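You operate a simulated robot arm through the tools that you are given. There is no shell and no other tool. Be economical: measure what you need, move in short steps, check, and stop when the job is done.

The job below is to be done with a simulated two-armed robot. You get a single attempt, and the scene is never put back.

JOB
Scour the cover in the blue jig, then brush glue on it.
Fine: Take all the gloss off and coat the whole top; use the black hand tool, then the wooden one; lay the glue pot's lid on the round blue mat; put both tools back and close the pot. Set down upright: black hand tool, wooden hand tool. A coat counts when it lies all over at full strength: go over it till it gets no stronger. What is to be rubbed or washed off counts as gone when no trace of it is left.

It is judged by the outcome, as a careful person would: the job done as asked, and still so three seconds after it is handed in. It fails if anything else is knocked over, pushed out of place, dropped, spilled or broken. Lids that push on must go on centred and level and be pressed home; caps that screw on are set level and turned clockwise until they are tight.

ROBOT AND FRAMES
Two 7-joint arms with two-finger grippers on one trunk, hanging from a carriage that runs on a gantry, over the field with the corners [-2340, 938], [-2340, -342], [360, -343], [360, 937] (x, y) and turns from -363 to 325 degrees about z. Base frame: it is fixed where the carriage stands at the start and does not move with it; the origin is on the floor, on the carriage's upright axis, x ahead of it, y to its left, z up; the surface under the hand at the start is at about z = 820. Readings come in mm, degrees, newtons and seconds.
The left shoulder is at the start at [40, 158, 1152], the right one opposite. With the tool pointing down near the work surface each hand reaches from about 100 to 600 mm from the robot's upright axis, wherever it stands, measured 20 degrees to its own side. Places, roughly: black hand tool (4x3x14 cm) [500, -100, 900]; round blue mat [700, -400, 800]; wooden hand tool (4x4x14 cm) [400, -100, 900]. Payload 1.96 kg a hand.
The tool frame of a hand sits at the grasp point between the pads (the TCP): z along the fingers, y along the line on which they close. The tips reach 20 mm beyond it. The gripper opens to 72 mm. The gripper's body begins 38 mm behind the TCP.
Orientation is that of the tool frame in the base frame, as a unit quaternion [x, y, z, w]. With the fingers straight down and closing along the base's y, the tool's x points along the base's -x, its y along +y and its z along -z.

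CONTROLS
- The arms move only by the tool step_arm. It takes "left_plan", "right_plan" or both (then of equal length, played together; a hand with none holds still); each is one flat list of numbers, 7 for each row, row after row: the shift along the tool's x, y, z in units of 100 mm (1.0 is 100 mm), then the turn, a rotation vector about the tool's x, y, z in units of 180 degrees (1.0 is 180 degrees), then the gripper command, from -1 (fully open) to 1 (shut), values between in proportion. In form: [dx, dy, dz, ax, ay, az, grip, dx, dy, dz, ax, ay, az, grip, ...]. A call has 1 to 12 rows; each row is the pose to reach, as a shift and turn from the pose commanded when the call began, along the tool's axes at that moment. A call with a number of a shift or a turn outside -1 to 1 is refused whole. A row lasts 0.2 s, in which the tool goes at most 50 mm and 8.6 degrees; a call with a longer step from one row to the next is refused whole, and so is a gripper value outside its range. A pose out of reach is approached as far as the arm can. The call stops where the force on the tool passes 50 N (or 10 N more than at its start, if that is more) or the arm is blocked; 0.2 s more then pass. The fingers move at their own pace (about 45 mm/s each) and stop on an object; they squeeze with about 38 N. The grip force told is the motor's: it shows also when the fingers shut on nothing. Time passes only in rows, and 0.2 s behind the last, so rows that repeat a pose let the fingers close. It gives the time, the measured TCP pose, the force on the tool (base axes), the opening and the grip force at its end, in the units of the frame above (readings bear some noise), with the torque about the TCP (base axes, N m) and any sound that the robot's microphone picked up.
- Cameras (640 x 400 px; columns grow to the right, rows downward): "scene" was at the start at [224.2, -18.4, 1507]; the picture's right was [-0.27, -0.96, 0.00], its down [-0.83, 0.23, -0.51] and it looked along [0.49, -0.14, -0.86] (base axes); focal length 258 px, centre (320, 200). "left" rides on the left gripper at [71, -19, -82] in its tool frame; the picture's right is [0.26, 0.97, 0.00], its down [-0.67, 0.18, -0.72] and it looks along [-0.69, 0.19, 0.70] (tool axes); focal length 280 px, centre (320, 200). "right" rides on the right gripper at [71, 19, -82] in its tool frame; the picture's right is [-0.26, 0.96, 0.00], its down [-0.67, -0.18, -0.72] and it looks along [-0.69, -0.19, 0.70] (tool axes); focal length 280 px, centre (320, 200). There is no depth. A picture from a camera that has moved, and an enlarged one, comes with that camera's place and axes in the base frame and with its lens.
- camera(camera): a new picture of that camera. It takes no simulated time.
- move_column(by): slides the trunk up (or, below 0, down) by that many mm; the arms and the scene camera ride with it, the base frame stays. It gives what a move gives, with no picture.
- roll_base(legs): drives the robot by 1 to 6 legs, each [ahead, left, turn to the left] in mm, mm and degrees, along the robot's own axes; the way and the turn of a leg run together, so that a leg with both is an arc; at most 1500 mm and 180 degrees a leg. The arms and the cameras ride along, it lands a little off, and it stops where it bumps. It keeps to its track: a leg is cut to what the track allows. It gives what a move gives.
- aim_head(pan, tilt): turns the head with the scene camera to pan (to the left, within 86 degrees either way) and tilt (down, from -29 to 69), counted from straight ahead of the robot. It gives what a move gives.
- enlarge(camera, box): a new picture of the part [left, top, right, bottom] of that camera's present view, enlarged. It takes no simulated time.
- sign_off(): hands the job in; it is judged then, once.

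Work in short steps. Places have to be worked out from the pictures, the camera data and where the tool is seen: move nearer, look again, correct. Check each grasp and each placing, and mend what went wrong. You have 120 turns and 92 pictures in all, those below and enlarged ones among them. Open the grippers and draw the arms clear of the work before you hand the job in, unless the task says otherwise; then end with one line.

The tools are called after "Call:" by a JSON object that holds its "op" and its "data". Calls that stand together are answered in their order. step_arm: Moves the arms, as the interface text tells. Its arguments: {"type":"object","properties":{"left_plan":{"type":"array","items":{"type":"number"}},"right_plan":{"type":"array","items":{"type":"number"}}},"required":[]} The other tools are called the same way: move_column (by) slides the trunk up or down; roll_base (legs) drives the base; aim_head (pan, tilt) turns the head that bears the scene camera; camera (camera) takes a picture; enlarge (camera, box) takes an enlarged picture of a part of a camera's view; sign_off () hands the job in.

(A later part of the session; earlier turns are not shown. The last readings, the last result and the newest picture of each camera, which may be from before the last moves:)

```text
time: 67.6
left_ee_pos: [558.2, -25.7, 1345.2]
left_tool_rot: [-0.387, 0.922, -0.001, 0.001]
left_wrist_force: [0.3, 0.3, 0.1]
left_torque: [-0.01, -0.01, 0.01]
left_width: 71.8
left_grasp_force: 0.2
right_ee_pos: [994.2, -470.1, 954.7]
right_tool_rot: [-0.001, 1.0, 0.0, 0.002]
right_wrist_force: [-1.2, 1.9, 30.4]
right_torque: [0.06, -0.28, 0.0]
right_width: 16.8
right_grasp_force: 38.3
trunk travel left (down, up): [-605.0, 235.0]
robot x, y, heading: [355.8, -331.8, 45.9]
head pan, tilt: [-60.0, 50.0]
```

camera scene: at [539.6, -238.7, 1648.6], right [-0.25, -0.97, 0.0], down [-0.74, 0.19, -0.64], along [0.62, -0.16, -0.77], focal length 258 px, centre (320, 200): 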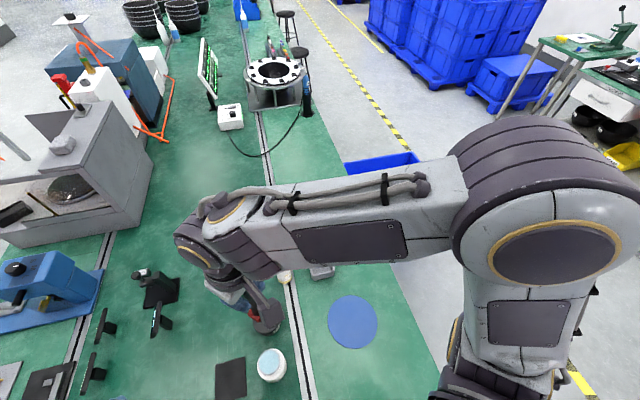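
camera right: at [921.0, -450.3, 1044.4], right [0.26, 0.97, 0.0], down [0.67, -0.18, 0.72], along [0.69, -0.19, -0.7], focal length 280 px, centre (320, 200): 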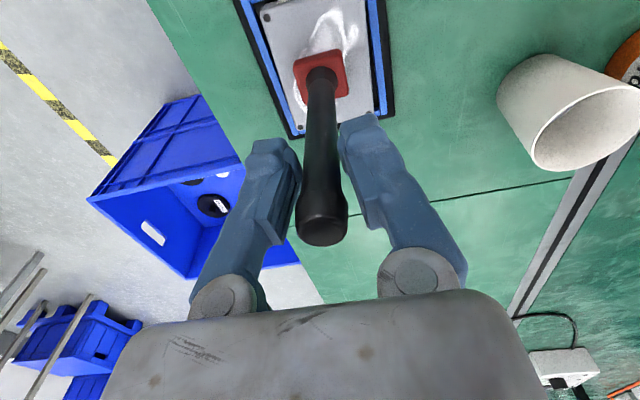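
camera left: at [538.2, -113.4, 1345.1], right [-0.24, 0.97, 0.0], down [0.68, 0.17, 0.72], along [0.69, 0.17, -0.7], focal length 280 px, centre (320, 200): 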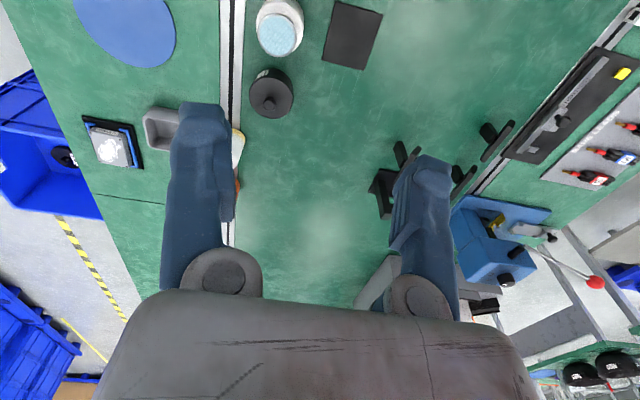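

In contact with ~30 N. I ease 1 mm and rub a raster over the top.

Call:
{"op": "step_arm", "data": {"right_plan": [0, 0, -0.01, 0, 0, 0, 1, 0.2, 0.0, -0.01, 0, 0, 0, 1, -0.2, 0.0, -0.01, 0, 0, 0, 1, -0.2, 0.12, -0.01, 0, 0, 0, 1, 0.2, 0.12, -0.01, 0, 0, 0, 1, 0.2, -0.12, -0.01, 0, 0, 0, 1, -0.2, -0.12, -0.01, 0, 0, 0, 1, 0, 0, -0.01, 0, 0, 0, 1]}}

Call:
{"op": "camera", "data": {"camera": "right"}}

```text
time: 69.4
left_ee_pos: [557.1, -26.6, 1343.7]
left_tool_rot: [-0.387, 0.922, 0.0, 0.0]
left_wrist_force: [0.4, -0.4, -0.3]
left_torque: [0.03, 0.0, -0.03]
left_width: 71.9
left_grasp_force: 0.0
right_ee_pos: [992.4, -467.5, 955.1]
right_tool_rot: [-0.001, 1.0, 0.0, 0.0]
right_wrist_force: [0.9, 0.3, 3.7]
right_torque: [-0.01, -0.22, -0.01]
right_width: 17.0
right_grasp_force: 37.8
trunk travel left (down, up): [-605.0, 235.0]
robot x, y, heading: [356.1, -335.6, 45.6]
head pan, tilt: [-60.0, 50.0]
```

```text
60 pictures are left
camera right: at [922.0, -449.6, 1037.0], right [0.26, 0.97, 0.0], down [0.67, -0.18, 0.72], along [0.69, -0.19, -0.7], focal length 280 px, centre (320, 200)
```

right: 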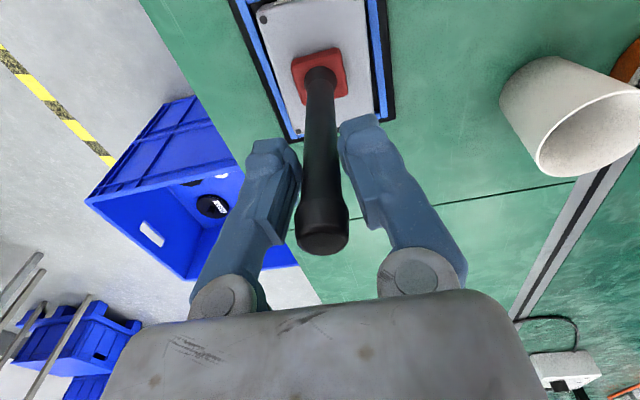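

Gloss seems nearly gone. I make a fuller raster pressed 1 mm deeper, then lift and inspect.

Call:
{"op": "step_arm", "data": {"right_plan": [0, 0, 0.01, 0, 0, 0, 1, 0.26, 0.16, 0.01, 0, 0, 0, 1, 0, 0.16, 0.01, 0, 0, 0, 1, -0.26, 0.16, 0.01, 0, 0, 0, 1, -0.26, 0.03, 0.01, 0, 0, 0, 1, 0.0, 0.03, 0.01, 0, 0, 0, 1, 0.26, 0.03, 0.01, 0, 0, 0, 1, 0.26, -0.16, 0.01, 0, 0, 0, 1, 0, -0.16, 0.01, 0, 0, 0, 1, -0.26, -0.16, 0.01, 0, 0, 0, 1, -0.26, -0.03, 0.01, 0, 0, 0, 1, 0.1, -0.03, 0.01, 0, 0, 0, 1]}}

Call:
{"op": "step_arm", "data": {"right_plan": [0, 0, -0.3, 0, 0, 0, 1, 0.3, 0, -0.6, 0, 0, 0, 1, 0.7, 0, -0.8, 0, 0, 0, 1, 0.9, 0, -0.95, 0, 0, 0, 1]}}

Call:
{"op": "camera", "data": {"camera": "right"}}

```text
time: 72.0
left_ee_pos: [556.4, -25.1, 1342.7]
left_tool_rot: [-0.387, 0.922, 0.0, -0.001]
left_wrist_force: [-0.1, 0.2, 0.2]
left_torque: [0.04, 0.02, -0.02]
left_width: 71.9
left_grasp_force: 0.1
right_ee_pos: [982.1, -475.7, 953.2]
right_tool_rot: [-0.001, 1.0, -0.001, 0.0]
right_wrist_force: [-0.7, -0.7, 0.6]
right_torque: [-0.05, -0.02, 0.0]
right_width: 17.0
right_grasp_force: 38.1
trunk travel left (down, up): [-605.0, 235.0]
robot x, y, heading: [358.5, -333.5, 45.4]
head pan, tilt: [-60.0, 50.0]
```

```text
time: 73.0
left_ee_pos: [556.1, -25.9, 1345.5]
left_tool_rot: [-0.388, 0.922, 0.001, 0.001]
left_wrist_force: [0.5, 0.1, -0.1]
left_torque: [0.0, -0.03, 0.04]
left_width: 72.2
left_grasp_force: 0.1
right_ee_pos: [892.7, -473.4, 1048.0]
right_tool_rot: [0.0, 1.0, 0.0, 0.0]
right_wrist_force: [0.4, 0.2, 0.2]
right_torque: [-0.03, 0.02, 0.02]
right_width: 16.7
right_grasp_force: 37.9
trunk travel left (down, up): [-605.0, 235.0]
robot x, y, heading: [356.4, -331.8, 45.4]
head pan, tilt: [-60.0, 50.0]
```

```text
59 pictures are left
camera right: at [821.1, -454.3, 1129.3], right [0.26, 0.97, 0.0], down [0.67, -0.18, 0.72], along [0.69, -0.19, -0.7], focal length 280 px, centre (320, 200)
```

right: 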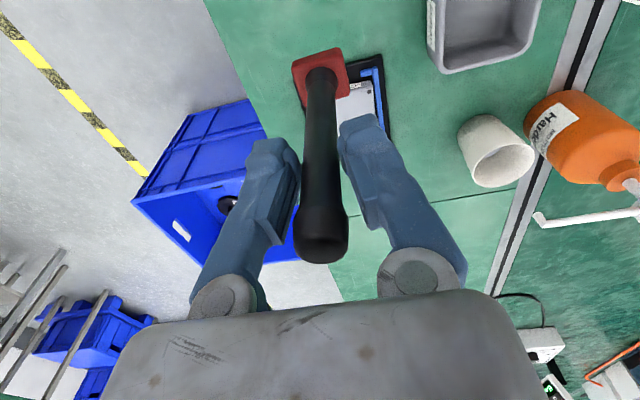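

The tool hides the cover; I shift aside to +y and look.

Call:
{"op": "step_arm", "data": {"right_plan": [0.0, 0.3, -0.3, 0, 0, 0, 1, 0, 0.6, -0.6, 0, 0, 0, 1, 0, 0.9, -0.9, 0, 0, 0, 1, 0, 1.0, -1.0, 0, 0, 0, 1]}}

Call:
{"op": "enlarge", "data": {"camera": "right", "box": [190, 30, 318, 130]}}

```text
time: 74.0
left_ee_pos: [555.8, -25.3, 1343.5]
left_tool_rot: [-0.387, 0.922, -0.001, 0.0]
left_wrist_force: [-0.1, 0.1, -0.1]
left_torque: [-0.05, -0.02, 0.01]
left_width: 72.0
left_grasp_force: 0.1
right_ee_pos: [893.9, -371.0, 1146.6]
right_tool_rot: [-0.001, 1.0, 0.0, 0.0]
right_wrist_force: [-0.4, -0.5, -0.7]
right_torque: [-0.01, 0.03, -0.01]
right_width: 17.1
right_grasp_force: 37.9
trunk travel left (down, up): [-605.0, 235.0]
robot x, y, heading: [352.9, -332.4, 45.5]
head pan, tilt: [-60.0, 50.0]
```

```text
4.00 times, centred on (254, 80) of right
camera zoom: at [822.8, -351.8, 1228.6], right [0.26, 0.97, 0.0], down [0.67, -0.18, 0.72], along [0.69, -0.19, -0.7], focal length 1122 px, centre (584, 680)
```

zoom: 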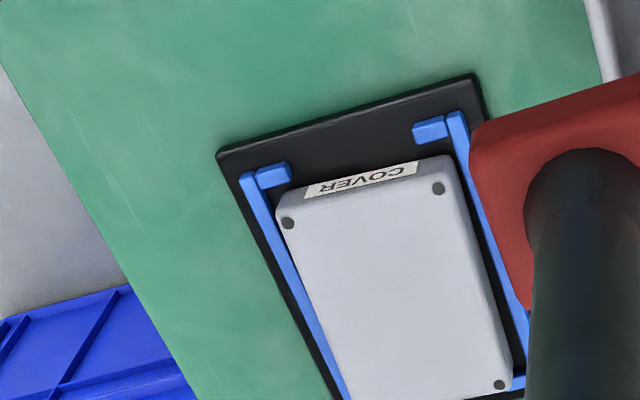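

Clean here; I check the remaining far corner too.

Call:
{"op": "enlarge", "data": {"camera": "right", "box": [230, 70, 330, 150]}}

```text
5.00 times, centred on (280, 110) of right
camera zoom: at [822.8, -351.8, 1228.6], right [0.26, 0.97, 0.0], down [0.67, -0.18, 0.72], along [0.69, -0.19, -0.7], focal length 1402 px, centre (520, 650)
```

zoom: 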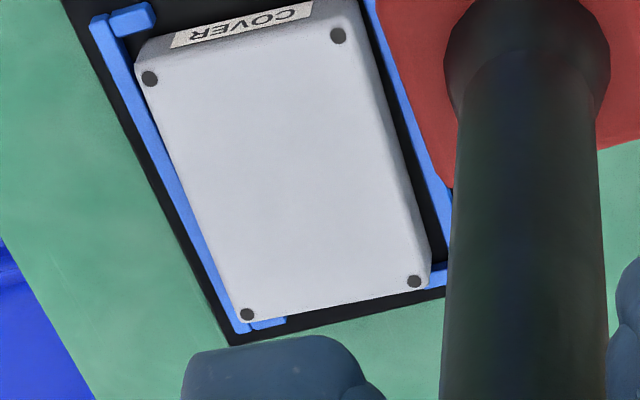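

All gloss is gone and the cover sits square. I retrace: raise, return the hand to its carry pose, and drive back.

Call:
{"op": "step_arm", "data": {"right_plan": [0, 0, -0.45, 0, 0, 0, 1, 0, 0, -0.88, 0, 0, 0, 1, 0.33, 0.33, -0.88, 0, 0, 0, 1, 0.66, 0.66, -0.88, 0, 0, 0, 1, 1.0, 1.0, -0.88, 0, 0, 0, 1]}}

Call:
{"op": "step_arm", "data": {"right_plan": [0.12, 0.17, 0, 0, 0, -0.042, 1, 0.25, 0.33, 0, 0, 0, -0.084, 1, 0.37, 0.5, 0, 0, 0, -0.126, 1, 0.5, 0.67, 0, 0, 0, -0.168, 1, 0.62, 0.83, 0, 0, 0, -0.21, 1, 0.74, 1.0, 0, 0, 0, -0.2525, 1]}}

Call:
{"op": "roll_base", "data": {"legs": [[0, 0, -45.5], [-252, 329, 0]]}}

Call:
{"op": "move_column", "data": {"by": -130}}

Call:
{"op": "camera", "data": {"camera": "right"}}

```text
time: 75.2
left_ee_pos: [556.2, -26.6, 1342.9]
left_tool_rot: [-0.387, 0.922, 0.001, 0.0]
left_wrist_force: [-0.7, 0.4, -0.2]
left_torque: [0.04, 0.01, -0.01]
left_width: 72.0
left_grasp_force: 0.0
right_ee_pos: [792.7, -273.7, 1238.8]
right_tool_rot: [0.0, 1.0, 0.0, 0.001]
right_wrist_force: [-0.2, 0.2, -0.4]
right_torque: [-0.01, -0.01, 0.0]
right_width: 16.7
right_grasp_force: 38.2
trunk travel left (down, up): [-605.0, 235.0]
robot x, y, heading: [352.0, -332.4, 45.7]
head pan, tilt: [-60.0, 50.0]
```

```text
time: 76.6
left_ee_pos: [556.2, -25.5, 1343.8]
left_tool_rot: [-0.388, 0.922, 0.0, -0.001]
left_wrist_force: [0.2, 0.6, 0.2]
left_torque: [0.05, -0.02, 0.02]
left_width: 72.0
left_grasp_force: 0.0
right_ee_pos: [718.0, -173.1, 1234.2]
right_tool_rot: [-0.388, 0.921, 0.0, -0.001]
right_wrist_force: [0.5, 0.0, -0.5]
right_torque: [-0.03, -0.02, 0.01]
right_width: 17.1
right_grasp_force: 38.0
trunk travel left (down, up): [-605.0, 235.0]
robot x, y, heading: [353.6, -336.1, 45.3]
head pan, tilt: [-60.0, 50.0]
```

```text
time: 81.2
left_ee_pos: [461.0, 64.8, 1343.4]
left_tool_rot: [-0.002, 1.0, 0.0, -0.001]
left_wrist_force: [0.1, 1.0, 0.7]
left_torque: [0.02, -0.01, 0.02]
left_width: 72.0
left_grasp_force: 0.0
right_ee_pos: [470.1, -155.3, 1234.8]
right_tool_rot: [-0.001, 1.0, 0.0, 0.001]
right_wrist_force: [1.0, 0.6, -1.0]
right_torque: [0.0, 0.0, 0.01]
right_width: 17.0
right_grasp_force: 38.1
trunk travel left (down, up): [-605.0, 235.0]
robot x, y, heading: [98.9, -10.9, 0.3]
head pan, tilt: [-60.0, 50.0]
```

```text
time: 82.8
left_ee_pos: [460.9, 63.7, 1213.4]
left_tool_rot: [-0.002, 1.0, 0.001, 0.0]
left_wrist_force: [-0.4, -0.1, 0.6]
left_torque: [0.02, -0.02, -0.01]
left_width: 71.9
left_grasp_force: 0.1
right_ee_pos: [471.1, -155.2, 1104.8]
right_tool_rot: [-0.002, 1.0, 0.0, 0.0]
right_wrist_force: [-0.3, -0.1, -0.2]
right_torque: [0.01, 0.0, -0.02]
right_width: 16.8
right_grasp_force: 38.0
trunk travel left (down, up): [-475.0, 365.0]
robot x, y, heading: [100.3, -8.5, 0.1]
head pan, tilt: [-60.0, 50.0]
```

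```text
56 pictures are left
camera right: at [398.5, -136.0, 1187.8], right [0.26, 0.97, 0.0], down [0.67, -0.18, 0.72], along [0.69, -0.18, -0.7], focal length 280 px, centre (320, 200)
```

right: 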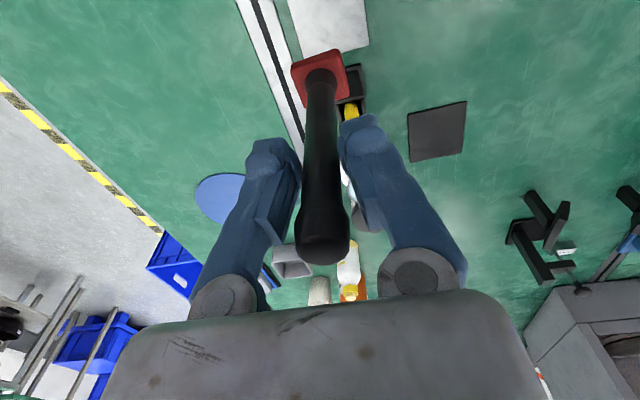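

I move over the slot (477.5,-148.5) and lower, feeling for the strip.

Call:
{"op": "step_arm", "data": {"right_plan": [-0.065, 0.067, 0.2, 0, 0, 0, 1, -0.065, 0.067, 0.6, 0, 0, 0, 1, -0.065, 0.067, 1.0, 0, 0, 0, 1]}}

Call:
{"op": "step_arm", "data": {"right_plan": [0, 0, 0.3, 0, 0, 0, 1, 0, 0, 0.6, 0, 0, 0, 1, 0, 0, 0.64, 0, 0, 0, 1, 0, 0, 0.66, 0, 0, 0, 1]}}

Call:
{"op": "enlarge", "data": {"camera": "right", "box": [220, 0, 420, 125]}}

```text
time: 83.6
left_ee_pos: [460.7, 63.0, 1212.2]
left_tool_rot: [-0.002, 1.0, 0.0, 0.0]
left_wrist_force: [0.0, 0.3, -0.4]
left_torque: [0.02, 0.01, 0.03]
left_width: 71.8
left_grasp_force: 0.1
right_ee_pos: [476.7, -147.5, 1005.3]
right_tool_rot: [-0.002, 1.0, -0.001, 0.0]
right_wrist_force: [0.7, 0.2, -0.6]
right_torque: [0.02, -0.02, 0.0]
right_width: 16.7
right_grasp_force: 37.9
trunk travel left (down, up): [-475.0, 365.0]
robot x, y, heading: [99.6, -7.2, 0.3]
head pan, tilt: [-60.0, 50.0]
```

```text
time: 84.6
left_ee_pos: [460.3, 63.3, 1214.1]
left_tool_rot: [-0.002, 1.0, 0.0, 0.0]
left_wrist_force: [0.0, -0.7, -0.8]
left_torque: [0.03, -0.01, 0.03]
left_width: 71.9
left_grasp_force: 0.0
right_ee_pos: [476.6, -148.2, 939.8]
right_tool_rot: [-0.002, 1.0, 0.001, 0.001]
right_wrist_force: [-0.1, -0.7, -1.5]
right_torque: [0.03, -0.05, -0.01]
right_width: 16.5
right_grasp_force: 37.9
trunk travel left (down, up): [-475.0, 365.0]
robot x, y, heading: [98.1, -7.7, 0.0]
head pan, tilt: [-60.0, 50.0]
```

```text
3.20 times, centred on (320, 62) of right
camera zoom: at [405.9, -128.3, 1022.2], right [0.26, 0.97, 0.0], down [0.67, -0.18, 0.72], along [0.69, -0.18, -0.7], focal length 897 px, centre (320, 640)
```

zoom: 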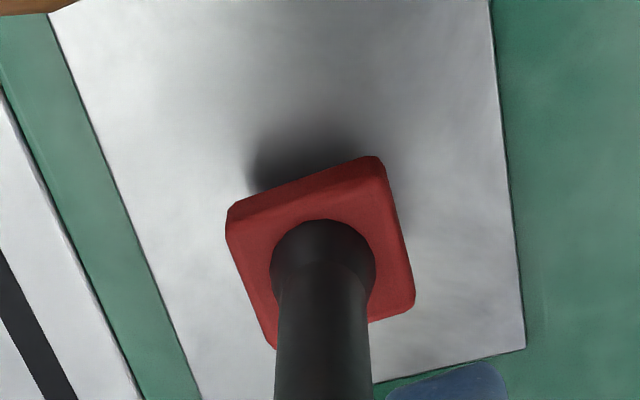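

Hovering just above the strip. I creep down to contact.

Call:
{"op": "step_arm", "data": {"right_plan": [0, 0, 0.02, 0, 0, 0, 1, 0, 0, 0.04, 0, 0, 0, 1, 0, 0, 0.06, 0, 0, 0, 1]}}

Call:
{"op": "step_arm", "data": {"right_plan": [0, 0, 0.015, 0, 0, 0, 1, 0, 0, 0.03, 0, 0, 0, 1]}}

```text
time: 85.4
left_ee_pos: [460.8, 62.7, 1213.4]
left_tool_rot: [-0.001, 1.0, 0.0, 0.0]
left_wrist_force: [0.1, 1.1, -1.4]
left_torque: [0.01, 0.0, -0.02]
left_width: 72.3
left_grasp_force: 0.1
right_ee_pos: [477.4, -148.8, 933.3]
right_tool_rot: [-0.002, 1.0, 0.0, 0.0]
right_wrist_force: [-0.1, -0.8, -1.3]
right_torque: [0.0, 0.04, -0.02]
right_width: 16.9
right_grasp_force: 38.2
trunk travel left (down, up): [-475.0, 365.0]
robot x, y, heading: [105.8, -8.5, 0.3]
head pan, tilt: [-60.0, 50.0]
```

```text
time: 86.0
left_ee_pos: [461.0, 64.0, 1213.5]
left_tool_rot: [-0.002, 1.0, 0.0, 0.0]
left_wrist_force: [-0.3, 0.0, 0.4]
left_torque: [0.01, 0.01, 0.02]
left_width: 71.9
left_grasp_force: 0.1
right_ee_pos: [475.9, -147.8, 931.2]
right_tool_rot: [-0.002, 1.0, 0.0, 0.0]
right_wrist_force: [-0.7, -1.1, 0.0]
right_torque: [0.0, 0.01, -0.01]
right_width: 17.0
right_grasp_force: 38.3
trunk travel left (down, up): [-475.0, 365.0]
robot x, y, heading: [101.5, -8.9, 0.3]
head pan, tilt: [-60.0, 50.0]
```

Call:
{"op": "step_arm", "data": {"right_plan": [0, 0, 0.015, 0, 0, 0, 1, 0, 0, 0.03, 0, 0, 0, 1]}}

```text
time: 86.6
left_ee_pos: [460.5, 63.2, 1214.0]
left_tool_rot: [-0.002, 1.0, 0.0, 0.0]
left_wrist_force: [-0.7, 0.5, -0.1]
left_torque: [0.0, 0.01, 0.05]
left_width: 71.9
left_grasp_force: 0.0
right_ee_pos: [476.8, -148.0, 929.4]
right_tool_rot: [-0.002, 1.0, 0.001, 0.0]
right_wrist_force: [-1.0, -0.2, 3.1]
right_torque: [-0.02, 0.07, -0.01]
right_width: 16.8
right_grasp_force: 37.9
trunk travel left (down, up): [-475.0, 365.0]
robot x, y, heading: [102.1, -6.1, 0.3]
head pan, tilt: [-60.0, 50.0]
```

Light contact (3 N). I open the fingers and rise straight up.

Call:
{"op": "step_arm", "data": {"right_plan": [0, 0, 0.003, 0, 0, 0, 0.5, 0, 0, 0.003, 0, 0, 0, -1, 0, 0, 0.003, 0, 0, 0, -1, 0, 0, 0.003, 0, 0, 0, -1, 0, 0, 0.003, 0, 0, 0, -1, 0, 0, -0.4, 0, 0, 0, -1, 0, 0, -0.8, 0, 0, 0, -1, 0, 0, -1.0, 0, 0, 0, -1]}}

Call:
{"op": "camera", "data": {"camera": "right"}}

```text
time: 88.4
left_ee_pos: [460.4, 62.8, 1213.6]
left_tool_rot: [-0.001, 1.0, 0.0, 0.0]
left_wrist_force: [0.0, -0.4, 0.3]
left_torque: [0.03, -0.01, -0.02]
left_width: 72.0
left_grasp_force: 0.1
right_ee_pos: [474.5, -148.4, 1029.6]
right_tool_rot: [-0.003, 1.0, -0.001, -0.001]
right_wrist_force: [0.6, -0.4, -0.2]
right_torque: [0.02, -0.01, 0.02]
right_width: 71.6
right_grasp_force: 0.1
trunk travel left (down, up): [-475.0, 365.0]
robot x, y, heading: [101.2, -9.5, 0.3]
head pan, tilt: [-60.0, 50.0]
```

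```text
54 pictures are left
camera right: at [403.8, -129.3, 1110.9], right [0.26, 0.97, 0.0], down [0.68, -0.18, 0.72], along [0.69, -0.18, -0.7], focal length 280 px, centre (320, 200)
```

right: 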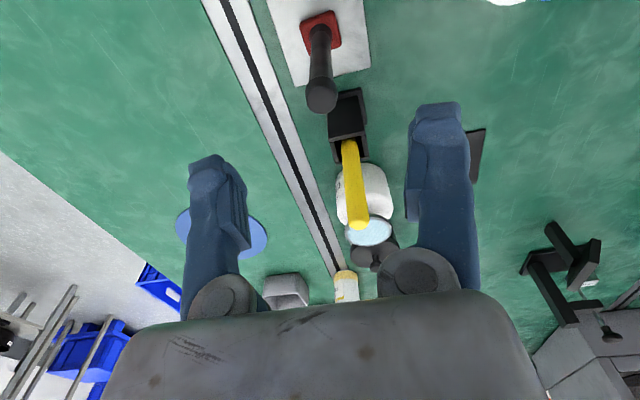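

Black tool stands upright in place. I raise the hand and drive to where pot and mat are both in the right arm's reach.

Call:
{"op": "step_arm", "data": {"right_plan": [0, 0, -0.4, 0, 0, 0, -1, 0, 0, -0.8, 0, 0, 0, -1]}}

Call:
{"op": "roll_base", "data": {"legs": [[230, -122, -0.3]]}}

Call:
{"op": "aim_head", "data": {"pan": -10, "tilt": 60}}

Call:
{"op": "camera", "data": {"camera": "right"}}

```text
time: 89.0
left_ee_pos: [459.4, 64.0, 1213.7]
left_tool_rot: [-0.003, 1.0, 0.0, 0.0]
left_wrist_force: [0.8, -0.1, 0.2]
left_torque: [0.01, -0.01, 0.0]
left_width: 72.2
left_grasp_force: 0.1
right_ee_pos: [475.2, -146.5, 1106.7]
right_tool_rot: [-0.003, 1.0, 0.0, 0.0]
right_wrist_force: [0.2, 0.6, -0.3]
right_torque: [-0.02, -0.01, 0.02]
right_width: 71.8
right_grasp_force: 0.1
trunk travel left (down, up): [-475.0, 365.0]
robot x, y, heading: [98.6, -11.8, 0.5]
head pan, tilt: [-60.0, 50.0]
```

```text
time: 90.9
left_ee_pos: [691.2, -63.1, 1213.3]
left_tool_rot: [0.0, 1.0, 0.0, 0.0]
left_wrist_force: [0.2, 0.8, -1.0]
left_torque: [0.0, 0.0, 0.01]
left_width: 72.2
left_grasp_force: 0.0
right_ee_pos: [706.7, -273.9, 1106.2]
right_tool_rot: [0.0, 1.0, 0.0, 0.0]
right_wrist_force: [-0.5, -0.4, -0.2]
right_torque: [0.01, 0.0, -0.01]
right_width: 71.8
right_grasp_force: 0.2
trunk travel left (down, up): [-475.0, 365.0]
robot x, y, heading: [332.8, -130.4, -0.1]
head pan, tilt: [-60.0, 50.0]
```

```text
time: 92.1
left_ee_pos: [691.5, -61.7, 1213.3]
left_tool_rot: [0.0, 1.0, 0.0, 0.0]
left_wrist_force: [0.2, 0.9, 0.0]
left_torque: [0.0, 0.01, -0.02]
left_width: 71.9
left_grasp_force: 0.1
right_ee_pos: [704.9, -274.5, 1106.7]
right_tool_rot: [0.001, 1.0, 0.0, 0.0]
right_wrist_force: [0.1, -0.3, 0.7]
right_torque: [-0.02, -0.03, 0.0]
right_width: 72.4
right_grasp_force: 0.1
trunk travel left (down, up): [-475.0, 365.0]
robot x, y, heading: [324.5, -130.2, -0.1]
head pan, tilt: [-10.0, 60.0]
```

```text
53 pictures are left
camera right: at [634.1, -254.3, 1188.4], right [0.26, 0.96, 0.0], down [0.67, -0.18, 0.72], along [0.69, -0.19, -0.7], focal length 280 px, centre (320, 200)
```

right: 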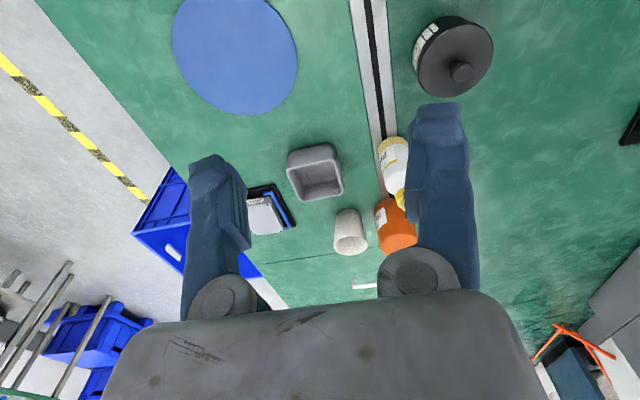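

Knob estimate (783,-142), mat centre (724,-387). I move the left hand out of the way and bring the right hand over the knob.

Call:
{"op": "step_arm", "data": {"left_plan": [0, 0.33, -0.3, 0, 0, 0, -1, 0, 0.66, -0.6, 0, 0, 0, -1, 0, 1.0, -0.9, 0, 0, 0, -1], "right_plan": [-0.26, 0.3, 0.0, 0, 0, 0, -1, -0.52, 0.6, 0, 0, 0, 0, -1, -0.78, 0.9, 0, 0, 0, 0, -1]}}

Call:
{"op": "step_arm", "data": {"left_plan": [0, 0.3, 0, 0, 0, 0, -1, 0, 0.6, 0, 0, 0, 0, -1, 0, 0.9, 0, 0, 0, 0, -1, 0, 0.9, 0, 0, 0, 0, -1], "right_plan": [0, 0.2, 0.2, 0, 0, 0, -1, 0, 0.42, 0.5, 0, 0, 0, -1, 0, 0.42, 0.8, 0, 0, 0, -1, 0, 0.42, 1.0, 0, 0, 0, -1]}}

Call:
{"op": "camera", "data": {"camera": "right"}}

Call:
{"op": "camera", "data": {"camera": "scene"}}

```text
time: 92.9
left_ee_pos: [691.4, 35.9, 1305.9]
left_tool_rot: [0.001, 1.0, 0.0, -0.001]
left_wrist_force: [1.0, -0.6, 0.5]
left_torque: [-0.02, 0.03, 0.01]
left_width: 72.2
left_grasp_force: 0.1
right_ee_pos: [784.4, -182.3, 1109.2]
right_tool_rot: [0.0, 1.0, 0.001, 0.0]
right_wrist_force: [0.4, 0.1, -0.3]
right_torque: [-0.01, 0.0, -0.01]
right_width: 72.1
right_grasp_force: 0.1
trunk travel left (down, up): [-475.0, 365.0]
robot x, y, heading: [329.9, -132.9, -0.1]
head pan, tilt: [-10.0, 60.0]
```

```text
time: 93.9
left_ee_pos: [691.5, 129.2, 1303.9]
left_tool_rot: [0.001, 1.0, -0.001, 0.0]
left_wrist_force: [0.3, -0.4, 0.7]
left_torque: [-0.03, 0.03, 0.01]
left_width: 72.0
left_grasp_force: 0.0
right_ee_pos: [784.4, -142.6, 1007.8]
right_tool_rot: [0.001, 1.0, 0.0, 0.0]
right_wrist_force: [-0.5, 0.2, 0.3]
right_torque: [0.05, -0.01, 0.02]
right_width: 71.9
right_grasp_force: 0.1
trunk travel left (down, up): [-475.0, 365.0]
robot x, y, heading: [328.1, -132.8, -0.1]
head pan, tilt: [-10.0, 60.0]
```

```text
52 pictures are left
camera right: at [712.7, -123.0, 1088.8], right [0.26, 0.96, 0.0], down [0.67, -0.18, 0.72], along [0.69, -0.19, -0.7], focal length 280 px, centre (320, 200)
```

right: 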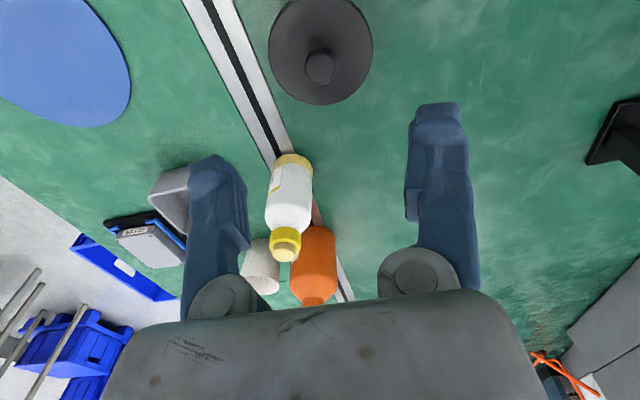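

```text
51 pictures are left
camera scene: at [554.9, -145.1, 1506.1], right [-0.17, -0.98, 0.0], down [-0.85, 0.15, -0.5], along [0.49, -0.09, -0.87], focal length 258 px, centre (320, 200)
```

scene: 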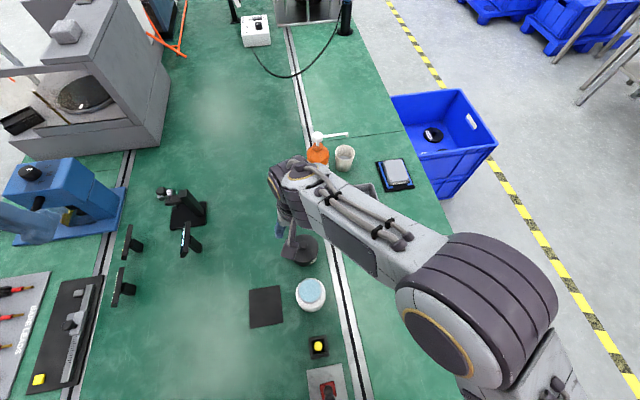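

Knob at (782.5,-142.6), lid disc ≈z 860. I descend to TCP ≈ 887 and grip the knob.

Call:
{"op": "step_arm", "data": {"right_plan": [0.015, 0, 0.4, 0, 0, 0, -1, 0.015, 0, 0.8, 0, 0, 0, -1, 0.015, 0, 0.9, 0, 0, 0, -1]}}

Call:
{"op": "camera", "data": {"camera": "right"}}

```text
time: 94.7
left_ee_pos: [690.6, 128.1, 1302.5]
left_tool_rot: [0.001, 1.0, 0.0, -0.001]
left_wrist_force: [0.0, 0.0, -1.1]
left_torque: [0.02, 0.0, 0.02]
left_width: 71.8
left_grasp_force: 0.1
right_ee_pos: [782.3, -143.4, 916.4]
right_tool_rot: [0.002, 1.0, -0.001, 0.001]
right_wrist_force: [-0.7, -0.1, 0.9]
right_torque: [0.01, 0.01, -0.02]
right_width: 72.1
right_grasp_force: 0.1
trunk travel left (down, up): [-475.0, 365.0]
robot x, y, heading: [329.1, -131.8, -0.1]
head pan, tilt: [-10.0, 60.0]
```

```text
50 pictures are left
camera right: at [710.5, -122.5, 998.9], right [0.26, 0.96, 0.0], down [0.67, -0.18, 0.72], along [0.69, -0.19, -0.7], focal length 280 px, centre (320, 200)
```

right: 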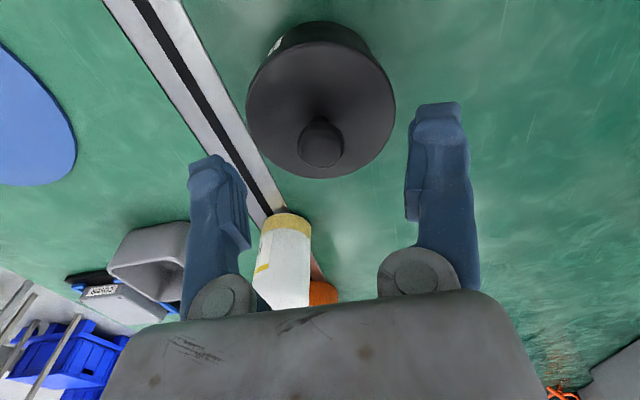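

Knob top ≈887, disc ≈848. I descend to TCP 880 and close.

Call:
{"op": "step_arm", "data": {"right_plan": [0, 0, 0.2, 0, 0, 0, -1, 0, 0, 0.36, 0, 0, 0, -1, 0, 0, 0.36, 0, 0, 0, 1, 0, 0, 0.36, 0, 0, 0, 1, 0, 0, 0.36, 0, 0, 0, 1, 0, 0, 0.36, 0, 0, 0, 1]}}

Call:
{"op": "step_arm", "data": {"right_plan": [0, 0, -0.05, 0, 0, 0, 1, 0, 0, -0.15, 0, 0, 0, 1, 0, 0, -0.3, 0, 0, 0, 1]}}

Call:
{"op": "camera", "data": {"camera": "right"}}

```text
time: 95.3
left_ee_pos: [692.0, 127.0, 1303.9]
left_tool_rot: [0.0, 1.0, 0.0, -0.001]
left_wrist_force: [0.1, -0.1, 0.7]
left_torque: [0.01, 0.01, -0.03]
left_width: 72.1
left_grasp_force: 0.1
right_ee_pos: [783.6, -143.8, 886.4]
right_tool_rot: [0.001, 1.0, 0.001, 0.001]
right_wrist_force: [-11.8, -2.7, 37.5]
right_torque: [-0.31, 0.1, -0.1]
right_width: 67.6
right_grasp_force: 14.2
trunk travel left (down, up): [-475.0, 365.0]
robot x, y, heading: [334.2, -130.0, -0.4]
head pan, tilt: [-10.0, 60.0]
stopped in row 3 (right hand): the force on the tool passed its limit at 52 N (the readings are from after the stop); the commanded pose is now the measured one
```

```text
time: 96.1
left_ee_pos: [691.1, 128.5, 1303.4]
left_tool_rot: [0.001, 1.0, 0.0, -0.001]
left_wrist_force: [0.4, -0.8, 0.0]
left_torque: [-0.02, 0.01, -0.03]
left_width: 72.3
left_grasp_force: 0.0
right_ee_pos: [782.5, -142.1, 914.3]
right_tool_rot: [-0.001, 1.0, 0.0, 0.0]
right_wrist_force: [0.4, -0.1, -0.6]
right_torque: [0.0, -0.02, -0.01]
right_width: 15.6
right_grasp_force: 28.9
trunk travel left (down, up): [-475.0, 365.0]
robot x, y, heading: [330.5, -135.6, 0.0]
head pan, tilt: [-10.0, 60.0]
heard: snap
```

```text
49 pictures are left
camera right: at [710.2, -122.7, 996.6], right [0.26, 0.96, 0.0], down [0.67, -0.18, 0.72], along [0.69, -0.19, -0.7], focal length 280 px, centre (320, 200)
```

right: 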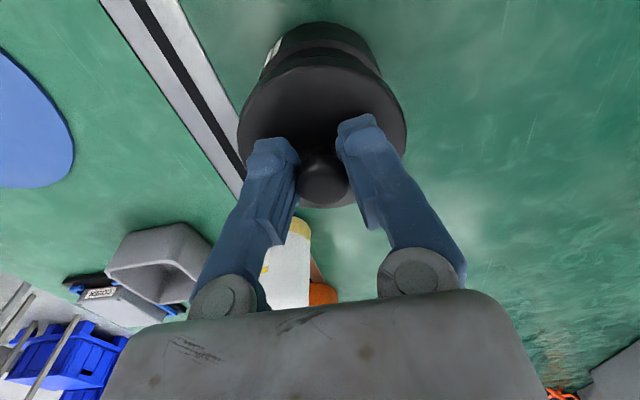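

The lid snapped off and is held by the knob's neck. I lift it and carry it over the mat.

Call:
{"op": "step_arm", "data": {"right_plan": [0, 0, -0.3, 0, 0, 0, 1, 0, 0, -0.6, 0, 0, 0, 1, 0.2, -0.33, -0.6, 0, 0, 0, 1, 0.4, -0.67, -0.6, 0, 0, 0, 1, 0.58, -1.0, -0.6, 0, 0, 0, 1]}}

Call:
{"op": "step_arm", "data": {"right_plan": [0, -0.4, 0, 0, 0, 0, 1, 0, -0.8, 0, 0, 0, 0, 1, 0, -1.0, 0, 0, 0, 0, 1]}}

Call:
{"op": "step_arm", "data": {"right_plan": [0, -0.45, 0, 0, 0, 0, 1, 0, -0.45, 0.3, 0, 0, 0, 1, 0, -0.45, 0.6, 0, 0, 0, 1, 0, -0.45, 0.8, 0, 0, 0, 1]}}

Call:
{"op": "camera", "data": {"camera": "right"}}

```text
time: 97.3
left_ee_pos: [692.0, 126.4, 1302.7]
left_tool_rot: [0.001, 1.0, 0.0, 0.0]
left_wrist_force: [-1.1, -0.3, 0.3]
left_torque: [0.01, 0.0, -0.01]
left_width: 71.7
left_grasp_force: 0.1
right_ee_pos: [724.4, -241.8, 972.9]
right_tool_rot: [0.0, 1.0, 0.002, 0.001]
right_wrist_force: [0.1, 0.1, -0.3]
right_torque: [0.0, 0.02, 0.01]
right_width: 14.7
right_grasp_force: 37.5
trunk travel left (down, up): [-475.0, 365.0]
robot x, y, heading: [325.3, -134.7, -0.1]
head pan, tilt: [-10.0, 60.0]
```

```text
time: 98.1
left_ee_pos: [690.3, 128.5, 1303.2]
left_tool_rot: [0.001, 1.0, 0.0, 0.0]
left_wrist_force: [1.0, -1.3, 0.1]
left_torque: [0.02, -0.01, 0.04]
left_width: 72.4
left_grasp_force: 0.1
right_ee_pos: [724.4, -344.1, 974.5]
right_tool_rot: [0.001, 1.0, 0.001, 0.001]
right_wrist_force: [0.2, 0.7, -0.4]
right_torque: [0.0, 0.02, 0.0]
right_width: 14.3
right_grasp_force: 38.1
trunk travel left (down, up): [-475.0, 365.0]
robot x, y, heading: [331.0, -130.5, -0.3]
head pan, tilt: [-10.0, 60.0]
```

```text
time: 99.1
left_ee_pos: [692.2, 127.6, 1303.3]
left_tool_rot: [0.001, 1.0, 0.0, 0.0]
left_wrist_force: [-0.1, 0.2, 0.3]
left_torque: [-0.04, -0.01, 0.0]
left_width: 71.9
left_grasp_force: 0.1
right_ee_pos: [723.0, -387.2, 892.9]
right_tool_rot: [0.001, 1.0, 0.002, 0.001]
right_wrist_force: [0.0, 0.2, 0.3]
right_torque: [0.01, -0.01, 0.02]
right_width: 14.2
right_grasp_force: 37.9
trunk travel left (down, up): [-475.0, 365.0]
robot x, y, heading: [328.7, -134.7, -0.1]
head pan, tilt: [-10.0, 60.0]
```

```text
48 pictures are left
camera right: at [652.4, -368.4, 974.9], right [0.26, 0.96, 0.0], down [0.67, -0.19, 0.72], along [0.69, -0.19, -0.7], focal length 280 px, centre (320, 200)
```

right: 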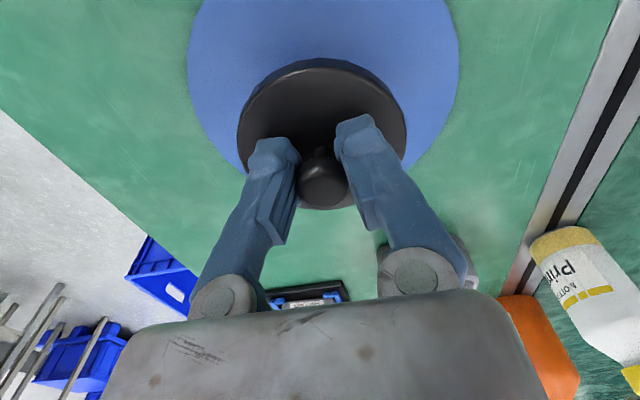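

Lid is over the mat. I lower in small steps until contact.

Call:
{"op": "step_arm", "data": {"right_plan": [0, 0, 0.1, 0, 0, 0, 1, 0, 0, 0.2, 0, 0, 0, 1, 0, 0, 0.23, 0, 0, 0, 1, 0, 0, 0.26, 0, 0, 0, 1]}}

Call:
{"op": "step_arm", "data": {"right_plan": [0, 0, 0.02, 0, 0, 0, 1, 0, 0, 0.04, 0, 0, 0, 1, 0, 0, 0.06, 0, 0, 0, 1]}}

Call:
{"op": "camera", "data": {"camera": "right"}}

```text
time: 100.1
left_ee_pos: [691.9, 126.8, 1303.1]
left_tool_rot: [0.0, 1.0, 0.0, 0.0]
left_wrist_force: [0.0, -0.2, -0.2]
left_torque: [0.01, -0.01, 0.02]
left_width: 71.8
left_grasp_force: 0.0
right_ee_pos: [724.9, -387.7, 868.1]
right_tool_rot: [0.0, 1.0, 0.001, 0.001]
right_wrist_force: [0.6, -0.2, -0.1]
right_torque: [0.0, 0.0, 0.01]
right_width: 14.0
right_grasp_force: 38.2
trunk travel left (down, up): [-475.0, 365.0]
robot x, y, heading: [329.0, -137.3, -0.2]
head pan, tilt: [-10.0, 60.0]
```

```text
time: 100.9
left_ee_pos: [691.5, 128.8, 1304.0]
left_tool_rot: [0.001, 1.0, 0.0, 0.001]
left_wrist_force: [0.7, -0.1, -0.7]
left_torque: [0.02, -0.01, 0.0]
left_width: 71.6
left_grasp_force: 0.1
right_ee_pos: [725.2, -387.0, 860.8]
right_tool_rot: [0.001, 1.0, 0.001, 0.001]
right_wrist_force: [0.2, 0.0, -0.1]
right_torque: [0.02, -0.02, 0.0]
right_width: 13.5
right_grasp_force: 38.4
trunk travel left (down, up): [-475.0, 365.0]
robot x, y, heading: [332.0, -132.8, -0.1]
head pan, tilt: [-10.0, 60.0]
```

```text
47 pictures are left
camera right: at [653.4, -368.4, 943.2], right [0.26, 0.96, 0.0], down [0.67, -0.19, 0.72], along [0.69, -0.19, -0.7], focal length 280 px, centre (320, 200)
```

right: 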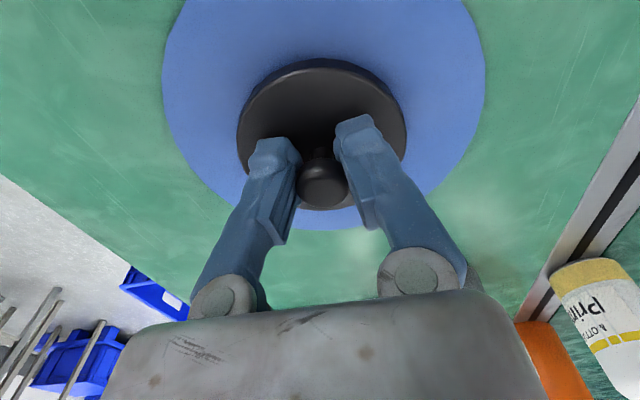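

Still no contact; lid is well centred on the mat. I continue down.

Call:
{"op": "step_arm", "data": {"right_plan": [0, 0, 0.02, 0, 0, 0, 1, 0, 0, 0.04, 0, 0, 0, 1, 0, 0, 0.06, 0, 0, 0, 1]}}

Call:
{"op": "step_arm", "data": {"right_plan": [0, 0, 0.02, 0, 0, 0, 1, 0, 0, 0.04, 0, 0, 0, 1, 0, 0, 0.05, 0, 0, 0, 1]}}

```text
time: 101.7
left_ee_pos: [690.9, 127.9, 1302.9]
left_tool_rot: [0.002, 1.0, 0.0, 0.0]
left_wrist_force: [-0.3, 0.8, 0.4]
left_torque: [0.04, 0.01, 0.0]
left_width: 71.6
left_grasp_force: 0.1
right_ee_pos: [724.1, -387.2, 856.8]
right_tool_rot: [0.002, 1.0, 0.0, 0.001]
right_wrist_force: [-0.2, -1.5, 5.4]
right_torque: [0.17, 0.09, 0.09]
right_width: 13.5
right_grasp_force: 38.3
trunk travel left (down, up): [-475.0, 365.0]
robot x, y, heading: [328.7, -132.5, -0.3]
head pan, tilt: [-10.0, 60.0]
```

```text
time: 102.6
left_ee_pos: [691.2, 127.9, 1302.6]
left_tool_rot: [0.002, 1.0, 0.0, 0.001]
left_wrist_force: [-1.2, -0.5, 0.5]
left_torque: [-0.03, -0.03, 0.01]
left_width: 72.3
left_grasp_force: 0.1
right_ee_pos: [724.4, -387.0, 852.4]
right_tool_rot: [0.0, 1.0, 0.002, 0.001]
right_wrist_force: [-7.1, 0.7, 29.4]
right_torque: [-0.05, 0.13, -0.03]
right_width: 11.7
right_grasp_force: 37.8
trunk travel left (down, up): [-475.0, 365.0]
robot x, y, heading: [329.7, -131.3, -0.0]
head pan, tilt: [-10.0, 60.0]
stopped in row 3 (right hand): the force on the tool passed its limit at 51 N (the readings are from after the stop); the commanded pose is now the measured one
```

The lid is on the mat. I ease up slightly, open and rise.

Call:
{"op": "step_arm", "data": {"right_plan": [0, 0, -0.01, 0, 0, 0, 0, 0, 0, -0.02, 0, 0, 0, -1, 0, 0, -0.02, 0, 0, 0, -1, 0, 0, -0.02, 0, 0, 0, -1, 0, 0, -0.02, 0, 0, 0, -1, 0, 0, -0.3, 0, 0, 0, -1, 0, 0, -0.7, 0, 0, 0, -1, 0, 0, -1.0, 0, 0, 0, -1]}}

Call:
{"op": "camera", "data": {"camera": "right"}}

Call:
{"op": "step_arm", "data": {"right_plan": [0, 0, -0.4, 0, 0, 0, -1, 0, 0, -0.8, 0, 0, 0, -1, 0, 0, -1.0, 0, 0, 0, -1]}}

```text
time: 104.4
left_ee_pos: [691.5, 128.6, 1304.0]
left_tool_rot: [0.0, 1.0, 0.0, -0.001]
left_wrist_force: [-0.4, -0.5, -0.5]
left_torque: [0.01, 0.01, -0.01]
left_width: 72.0
left_grasp_force: 0.0
right_ee_pos: [724.0, -388.9, 951.3]
right_tool_rot: [0.0, 1.0, 0.002, 0.0]
right_wrist_force: [-0.3, 0.3, 0.5]
right_torque: [-0.03, -0.01, -0.03]
right_width: 71.7
right_grasp_force: 0.1
trunk travel left (down, up): [-475.0, 365.0]
robot x, y, heading: [332.1, -130.2, -0.1]
head pan, tilt: [-10.0, 60.0]
```

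```text
46 pictures are left
camera right: at [653.2, -369.1, 1033.5], right [0.26, 0.96, 0.0], down [0.67, -0.19, 0.72], along [0.69, -0.19, -0.7], focal length 280 px, centre (320, 200)
```

right: 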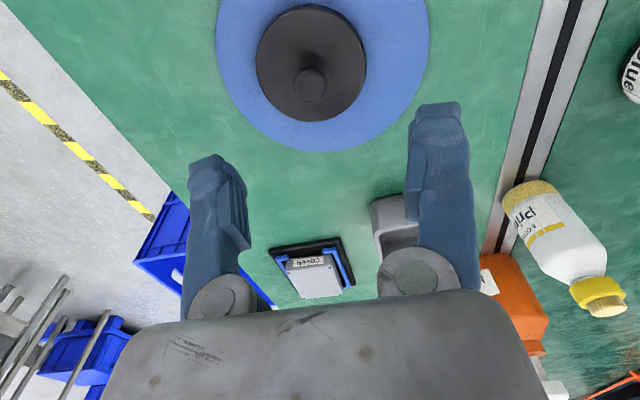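

```text
time: 105.2
left_ee_pos: [691.3, 128.7, 1303.3]
left_tool_rot: [0.001, 1.0, 0.0, 0.001]
left_wrist_force: [-0.2, 1.0, 0.6]
left_torque: [-0.02, 0.0, -0.04]
left_width: 71.9
left_grasp_force: 0.0
right_ee_pos: [724.3, -388.6, 1052.3]
right_tool_rot: [0.0, 1.0, 0.001, 0.002]
right_wrist_force: [0.3, -0.3, 0.8]
right_torque: [-0.05, 0.04, -0.01]
right_width: 71.9
right_grasp_force: 0.1
trunk travel left (down, up): [-475.0, 365.0]
robot x, y, heading: [333.4, -133.0, -0.1]
head pan, tilt: [-10.0, 60.0]
```

Lid lies on the mat. I drive back for the wooden tool.

Call:
{"op": "roll_base", "data": {"legs": [[-250, 125, 0]]}}

Call:
{"op": "step_arm", "data": {"right_plan": [0.25, 0.35, -0.1, 0, 0, 0, -1, 0.5, 0.7, -0.1, 0, 0, 0, -1, 0.71, 1.0, -0.1, 0, 0, 0, -1, 0.71, 1.0, -0.1, 0, 0, 0, -1]}}

Call:
{"op": "camera", "data": {"camera": "right"}}

```text
time: 107.2
left_ee_pos: [447.3, 257.6, 1304.3]
left_tool_rot: [0.001, 1.0, 0.001, 0.0]
left_wrist_force: [-0.4, 0.0, -0.9]
left_torque: [-0.01, 0.03, 0.02]
left_width: 71.7
left_grasp_force: 0.0
right_ee_pos: [480.5, -256.9, 1052.1]
right_tool_rot: [0.0, 1.0, 0.002, 0.001]
right_wrist_force: [0.4, 0.0, 0.5]
right_torque: [0.01, 0.01, 0.02]
right_width: 72.3
right_grasp_force: 0.0
trunk travel left (down, up): [-475.0, 365.0]
robot x, y, heading: [87.1, -1.6, -0.1]
head pan, tilt: [-10.0, 60.0]
```

```text
time: 108.2
left_ee_pos: [448.0, 257.1, 1302.8]
left_tool_rot: [0.002, 1.0, -0.001, 0.0]
left_wrist_force: [-0.3, -0.7, -0.5]
left_torque: [0.01, -0.02, -0.02]
left_width: 71.9
left_grasp_force: 0.0
right_ee_pos: [409.4, -159.1, 1062.6]
right_tool_rot: [0.0, 1.0, 0.002, 0.003]
right_wrist_force: [0.2, -0.3, 0.0]
right_torque: [0.02, 0.02, -0.02]
right_width: 72.0
right_grasp_force: 0.0
trunk travel left (down, up): [-475.0, 365.0]
robot x, y, heading: [86.8, -3.7, -0.2]
head pan, tilt: [-10.0, 60.0]
```

```text
45 pictures are left
camera right: at [337.9, -139.3, 1144.7], right [0.26, 0.96, 0.0], down [0.67, -0.19, 0.72], along [0.69, -0.19, -0.7], focal length 280 px, centre (320, 200)
```

right: 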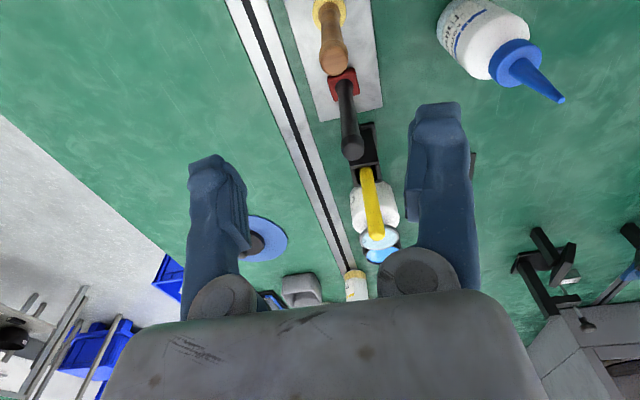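

Wooden handle at ≈(404,-147.5). I move above it and descend to 990 for a check.

Call:
{"op": "step_arm", "data": {"right_plan": [0.055, 0.115, 0.2, 0, 0, 0, -1, 0.055, 0.115, 0.5, 0, 0, 0, -1, 0.055, 0.115, 0.72, 0, 0, 0, -1]}}

Call:
{"op": "camera", "data": {"camera": "right"}}

```text
time: 109.0
left_ee_pos: [447.7, 257.6, 1303.1]
left_tool_rot: [0.001, 1.0, 0.0, -0.001]
left_wrist_force: [0.9, 0.4, -0.2]
left_torque: [0.02, 0.0, 0.02]
left_width: 71.8
left_grasp_force: 0.1
right_ee_pos: [402.1, -146.7, 990.9]
right_tool_rot: [0.0, 1.0, 0.002, 0.001]
right_wrist_force: [0.5, 0.4, 0.7]
right_torque: [0.01, 0.02, -0.02]
right_width: 72.0
right_grasp_force: 0.1
trunk travel left (down, up): [-475.0, 365.0]
robot x, y, heading: [83.9, -4.3, 0.1]
head pan, tilt: [-10.0, 60.0]
```

```text
44 pictures are left
camera right: at [331.7, -127.2, 1072.5], right [0.26, 0.96, 0.0], down [0.67, -0.19, 0.72], along [0.69, -0.19, -0.7], focal length 280 px, centre (320, 200)
```

right: 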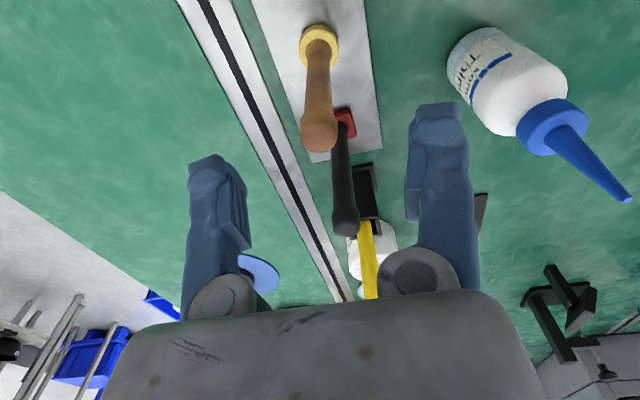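

Centred. I descend to 934 and grip.

Call:
{"op": "step_arm", "data": {"right_plan": [-0.01, 0, 0.3, 0, 0, 0, -1, -0.01, 0, 0.57, 0, 0, 0, -1, -0.01, 0, 0.57, 0, 0, 0, 1, -0.01, 0, 0.57, 0, 0, 0, 1, -0.01, 0, 0.57, 0, 0, 0, 1, -0.01, 0, 0.57, 0, 0, 0, 1, -0.01, 0, 0.57, 0, 0, 0, 1]}}

Call:
{"op": "step_arm", "data": {"right_plan": [0, 0, -0.2, 0, 0, 0, 1, 0, 0, -0.6, 0, 0, 0, 1, 0, 0, -1.0, 0, 0, 0, 1]}}

Call:
{"op": "step_arm", "data": {"right_plan": [0, 0, -0.4, 0, 0, 0, 1, 0, 0, -0.8, 0, 0, 0, 1]}}

Call:
{"op": "camera", "data": {"camera": "right"}}

```text
time: 110.6
left_ee_pos: [447.2, 256.6, 1302.7]
left_tool_rot: [0.001, 1.0, 0.0, -0.001]
left_wrist_force: [0.3, 0.2, -0.3]
left_torque: [0.0, -0.01, 0.01]
left_width: 72.2
left_grasp_force: 0.1
right_ee_pos: [404.1, -147.4, 933.1]
right_tool_rot: [0.0, 1.0, 0.001, 0.001]
right_wrist_force: [0.5, -0.2, 0.2]
right_torque: [0.0, 0.02, 0.0]
right_width: 17.0
right_grasp_force: 38.1
trunk travel left (down, up): [-475.0, 365.0]
robot x, y, heading: [80.4, -1.4, -0.1]
head pan, tilt: [-10.0, 60.0]
```

```text
time: 111.4
left_ee_pos: [447.7, 257.5, 1303.1]
left_tool_rot: [0.001, 1.0, 0.0, 0.0]
left_wrist_force: [0.4, -0.2, 0.3]
left_torque: [0.03, 0.01, -0.02]
left_width: 72.0
left_grasp_force: 0.0
right_ee_pos: [404.9, -148.2, 1033.2]
right_tool_rot: [0.001, 1.0, 0.002, 0.0]
right_wrist_force: [-0.5, -0.6, -1.0]
right_torque: [0.01, -0.04, 0.03]
right_width: 16.9
right_grasp_force: 38.3
trunk travel left (down, up): [-475.0, 365.0]
robot x, y, heading: [84.1, -1.6, -0.4]
head pan, tilt: [-10.0, 60.0]
```

```text
time: 112.0
left_ee_pos: [447.1, 257.8, 1303.3]
left_tool_rot: [0.001, 1.0, 0.0, -0.001]
left_wrist_force: [1.0, 0.2, -0.2]
left_torque: [0.01, 0.01, -0.03]
left_width: 72.0
left_grasp_force: 0.0
right_ee_pos: [405.7, -146.1, 1115.4]
right_tool_rot: [0.0, 1.0, 0.001, 0.0]
right_wrist_force: [-0.9, -0.1, -0.7]
right_torque: [0.0, -0.01, -0.03]
right_width: 17.2
right_grasp_force: 38.0
trunk travel left (down, up): [-475.0, 365.0]
robot x, y, heading: [86.6, -3.1, -0.1]
head pan, tilt: [-10.0, 60.0]
```

```text
43 pictures are left
camera right: at [333.8, -127.3, 1197.3], right [0.26, 0.97, 0.0], down [0.67, -0.19, 0.72], along [0.69, -0.18, -0.7], focal length 280 px, centre (320, 200)
```

right: 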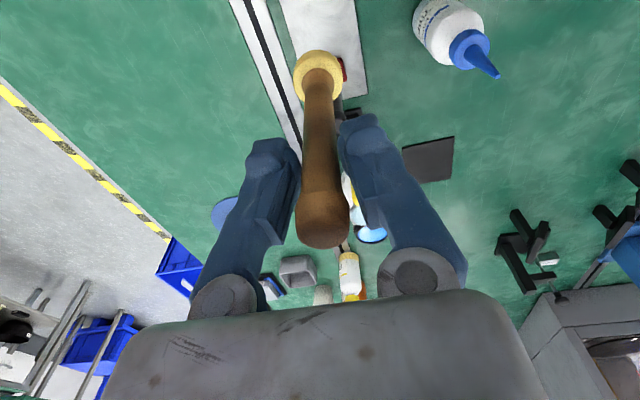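

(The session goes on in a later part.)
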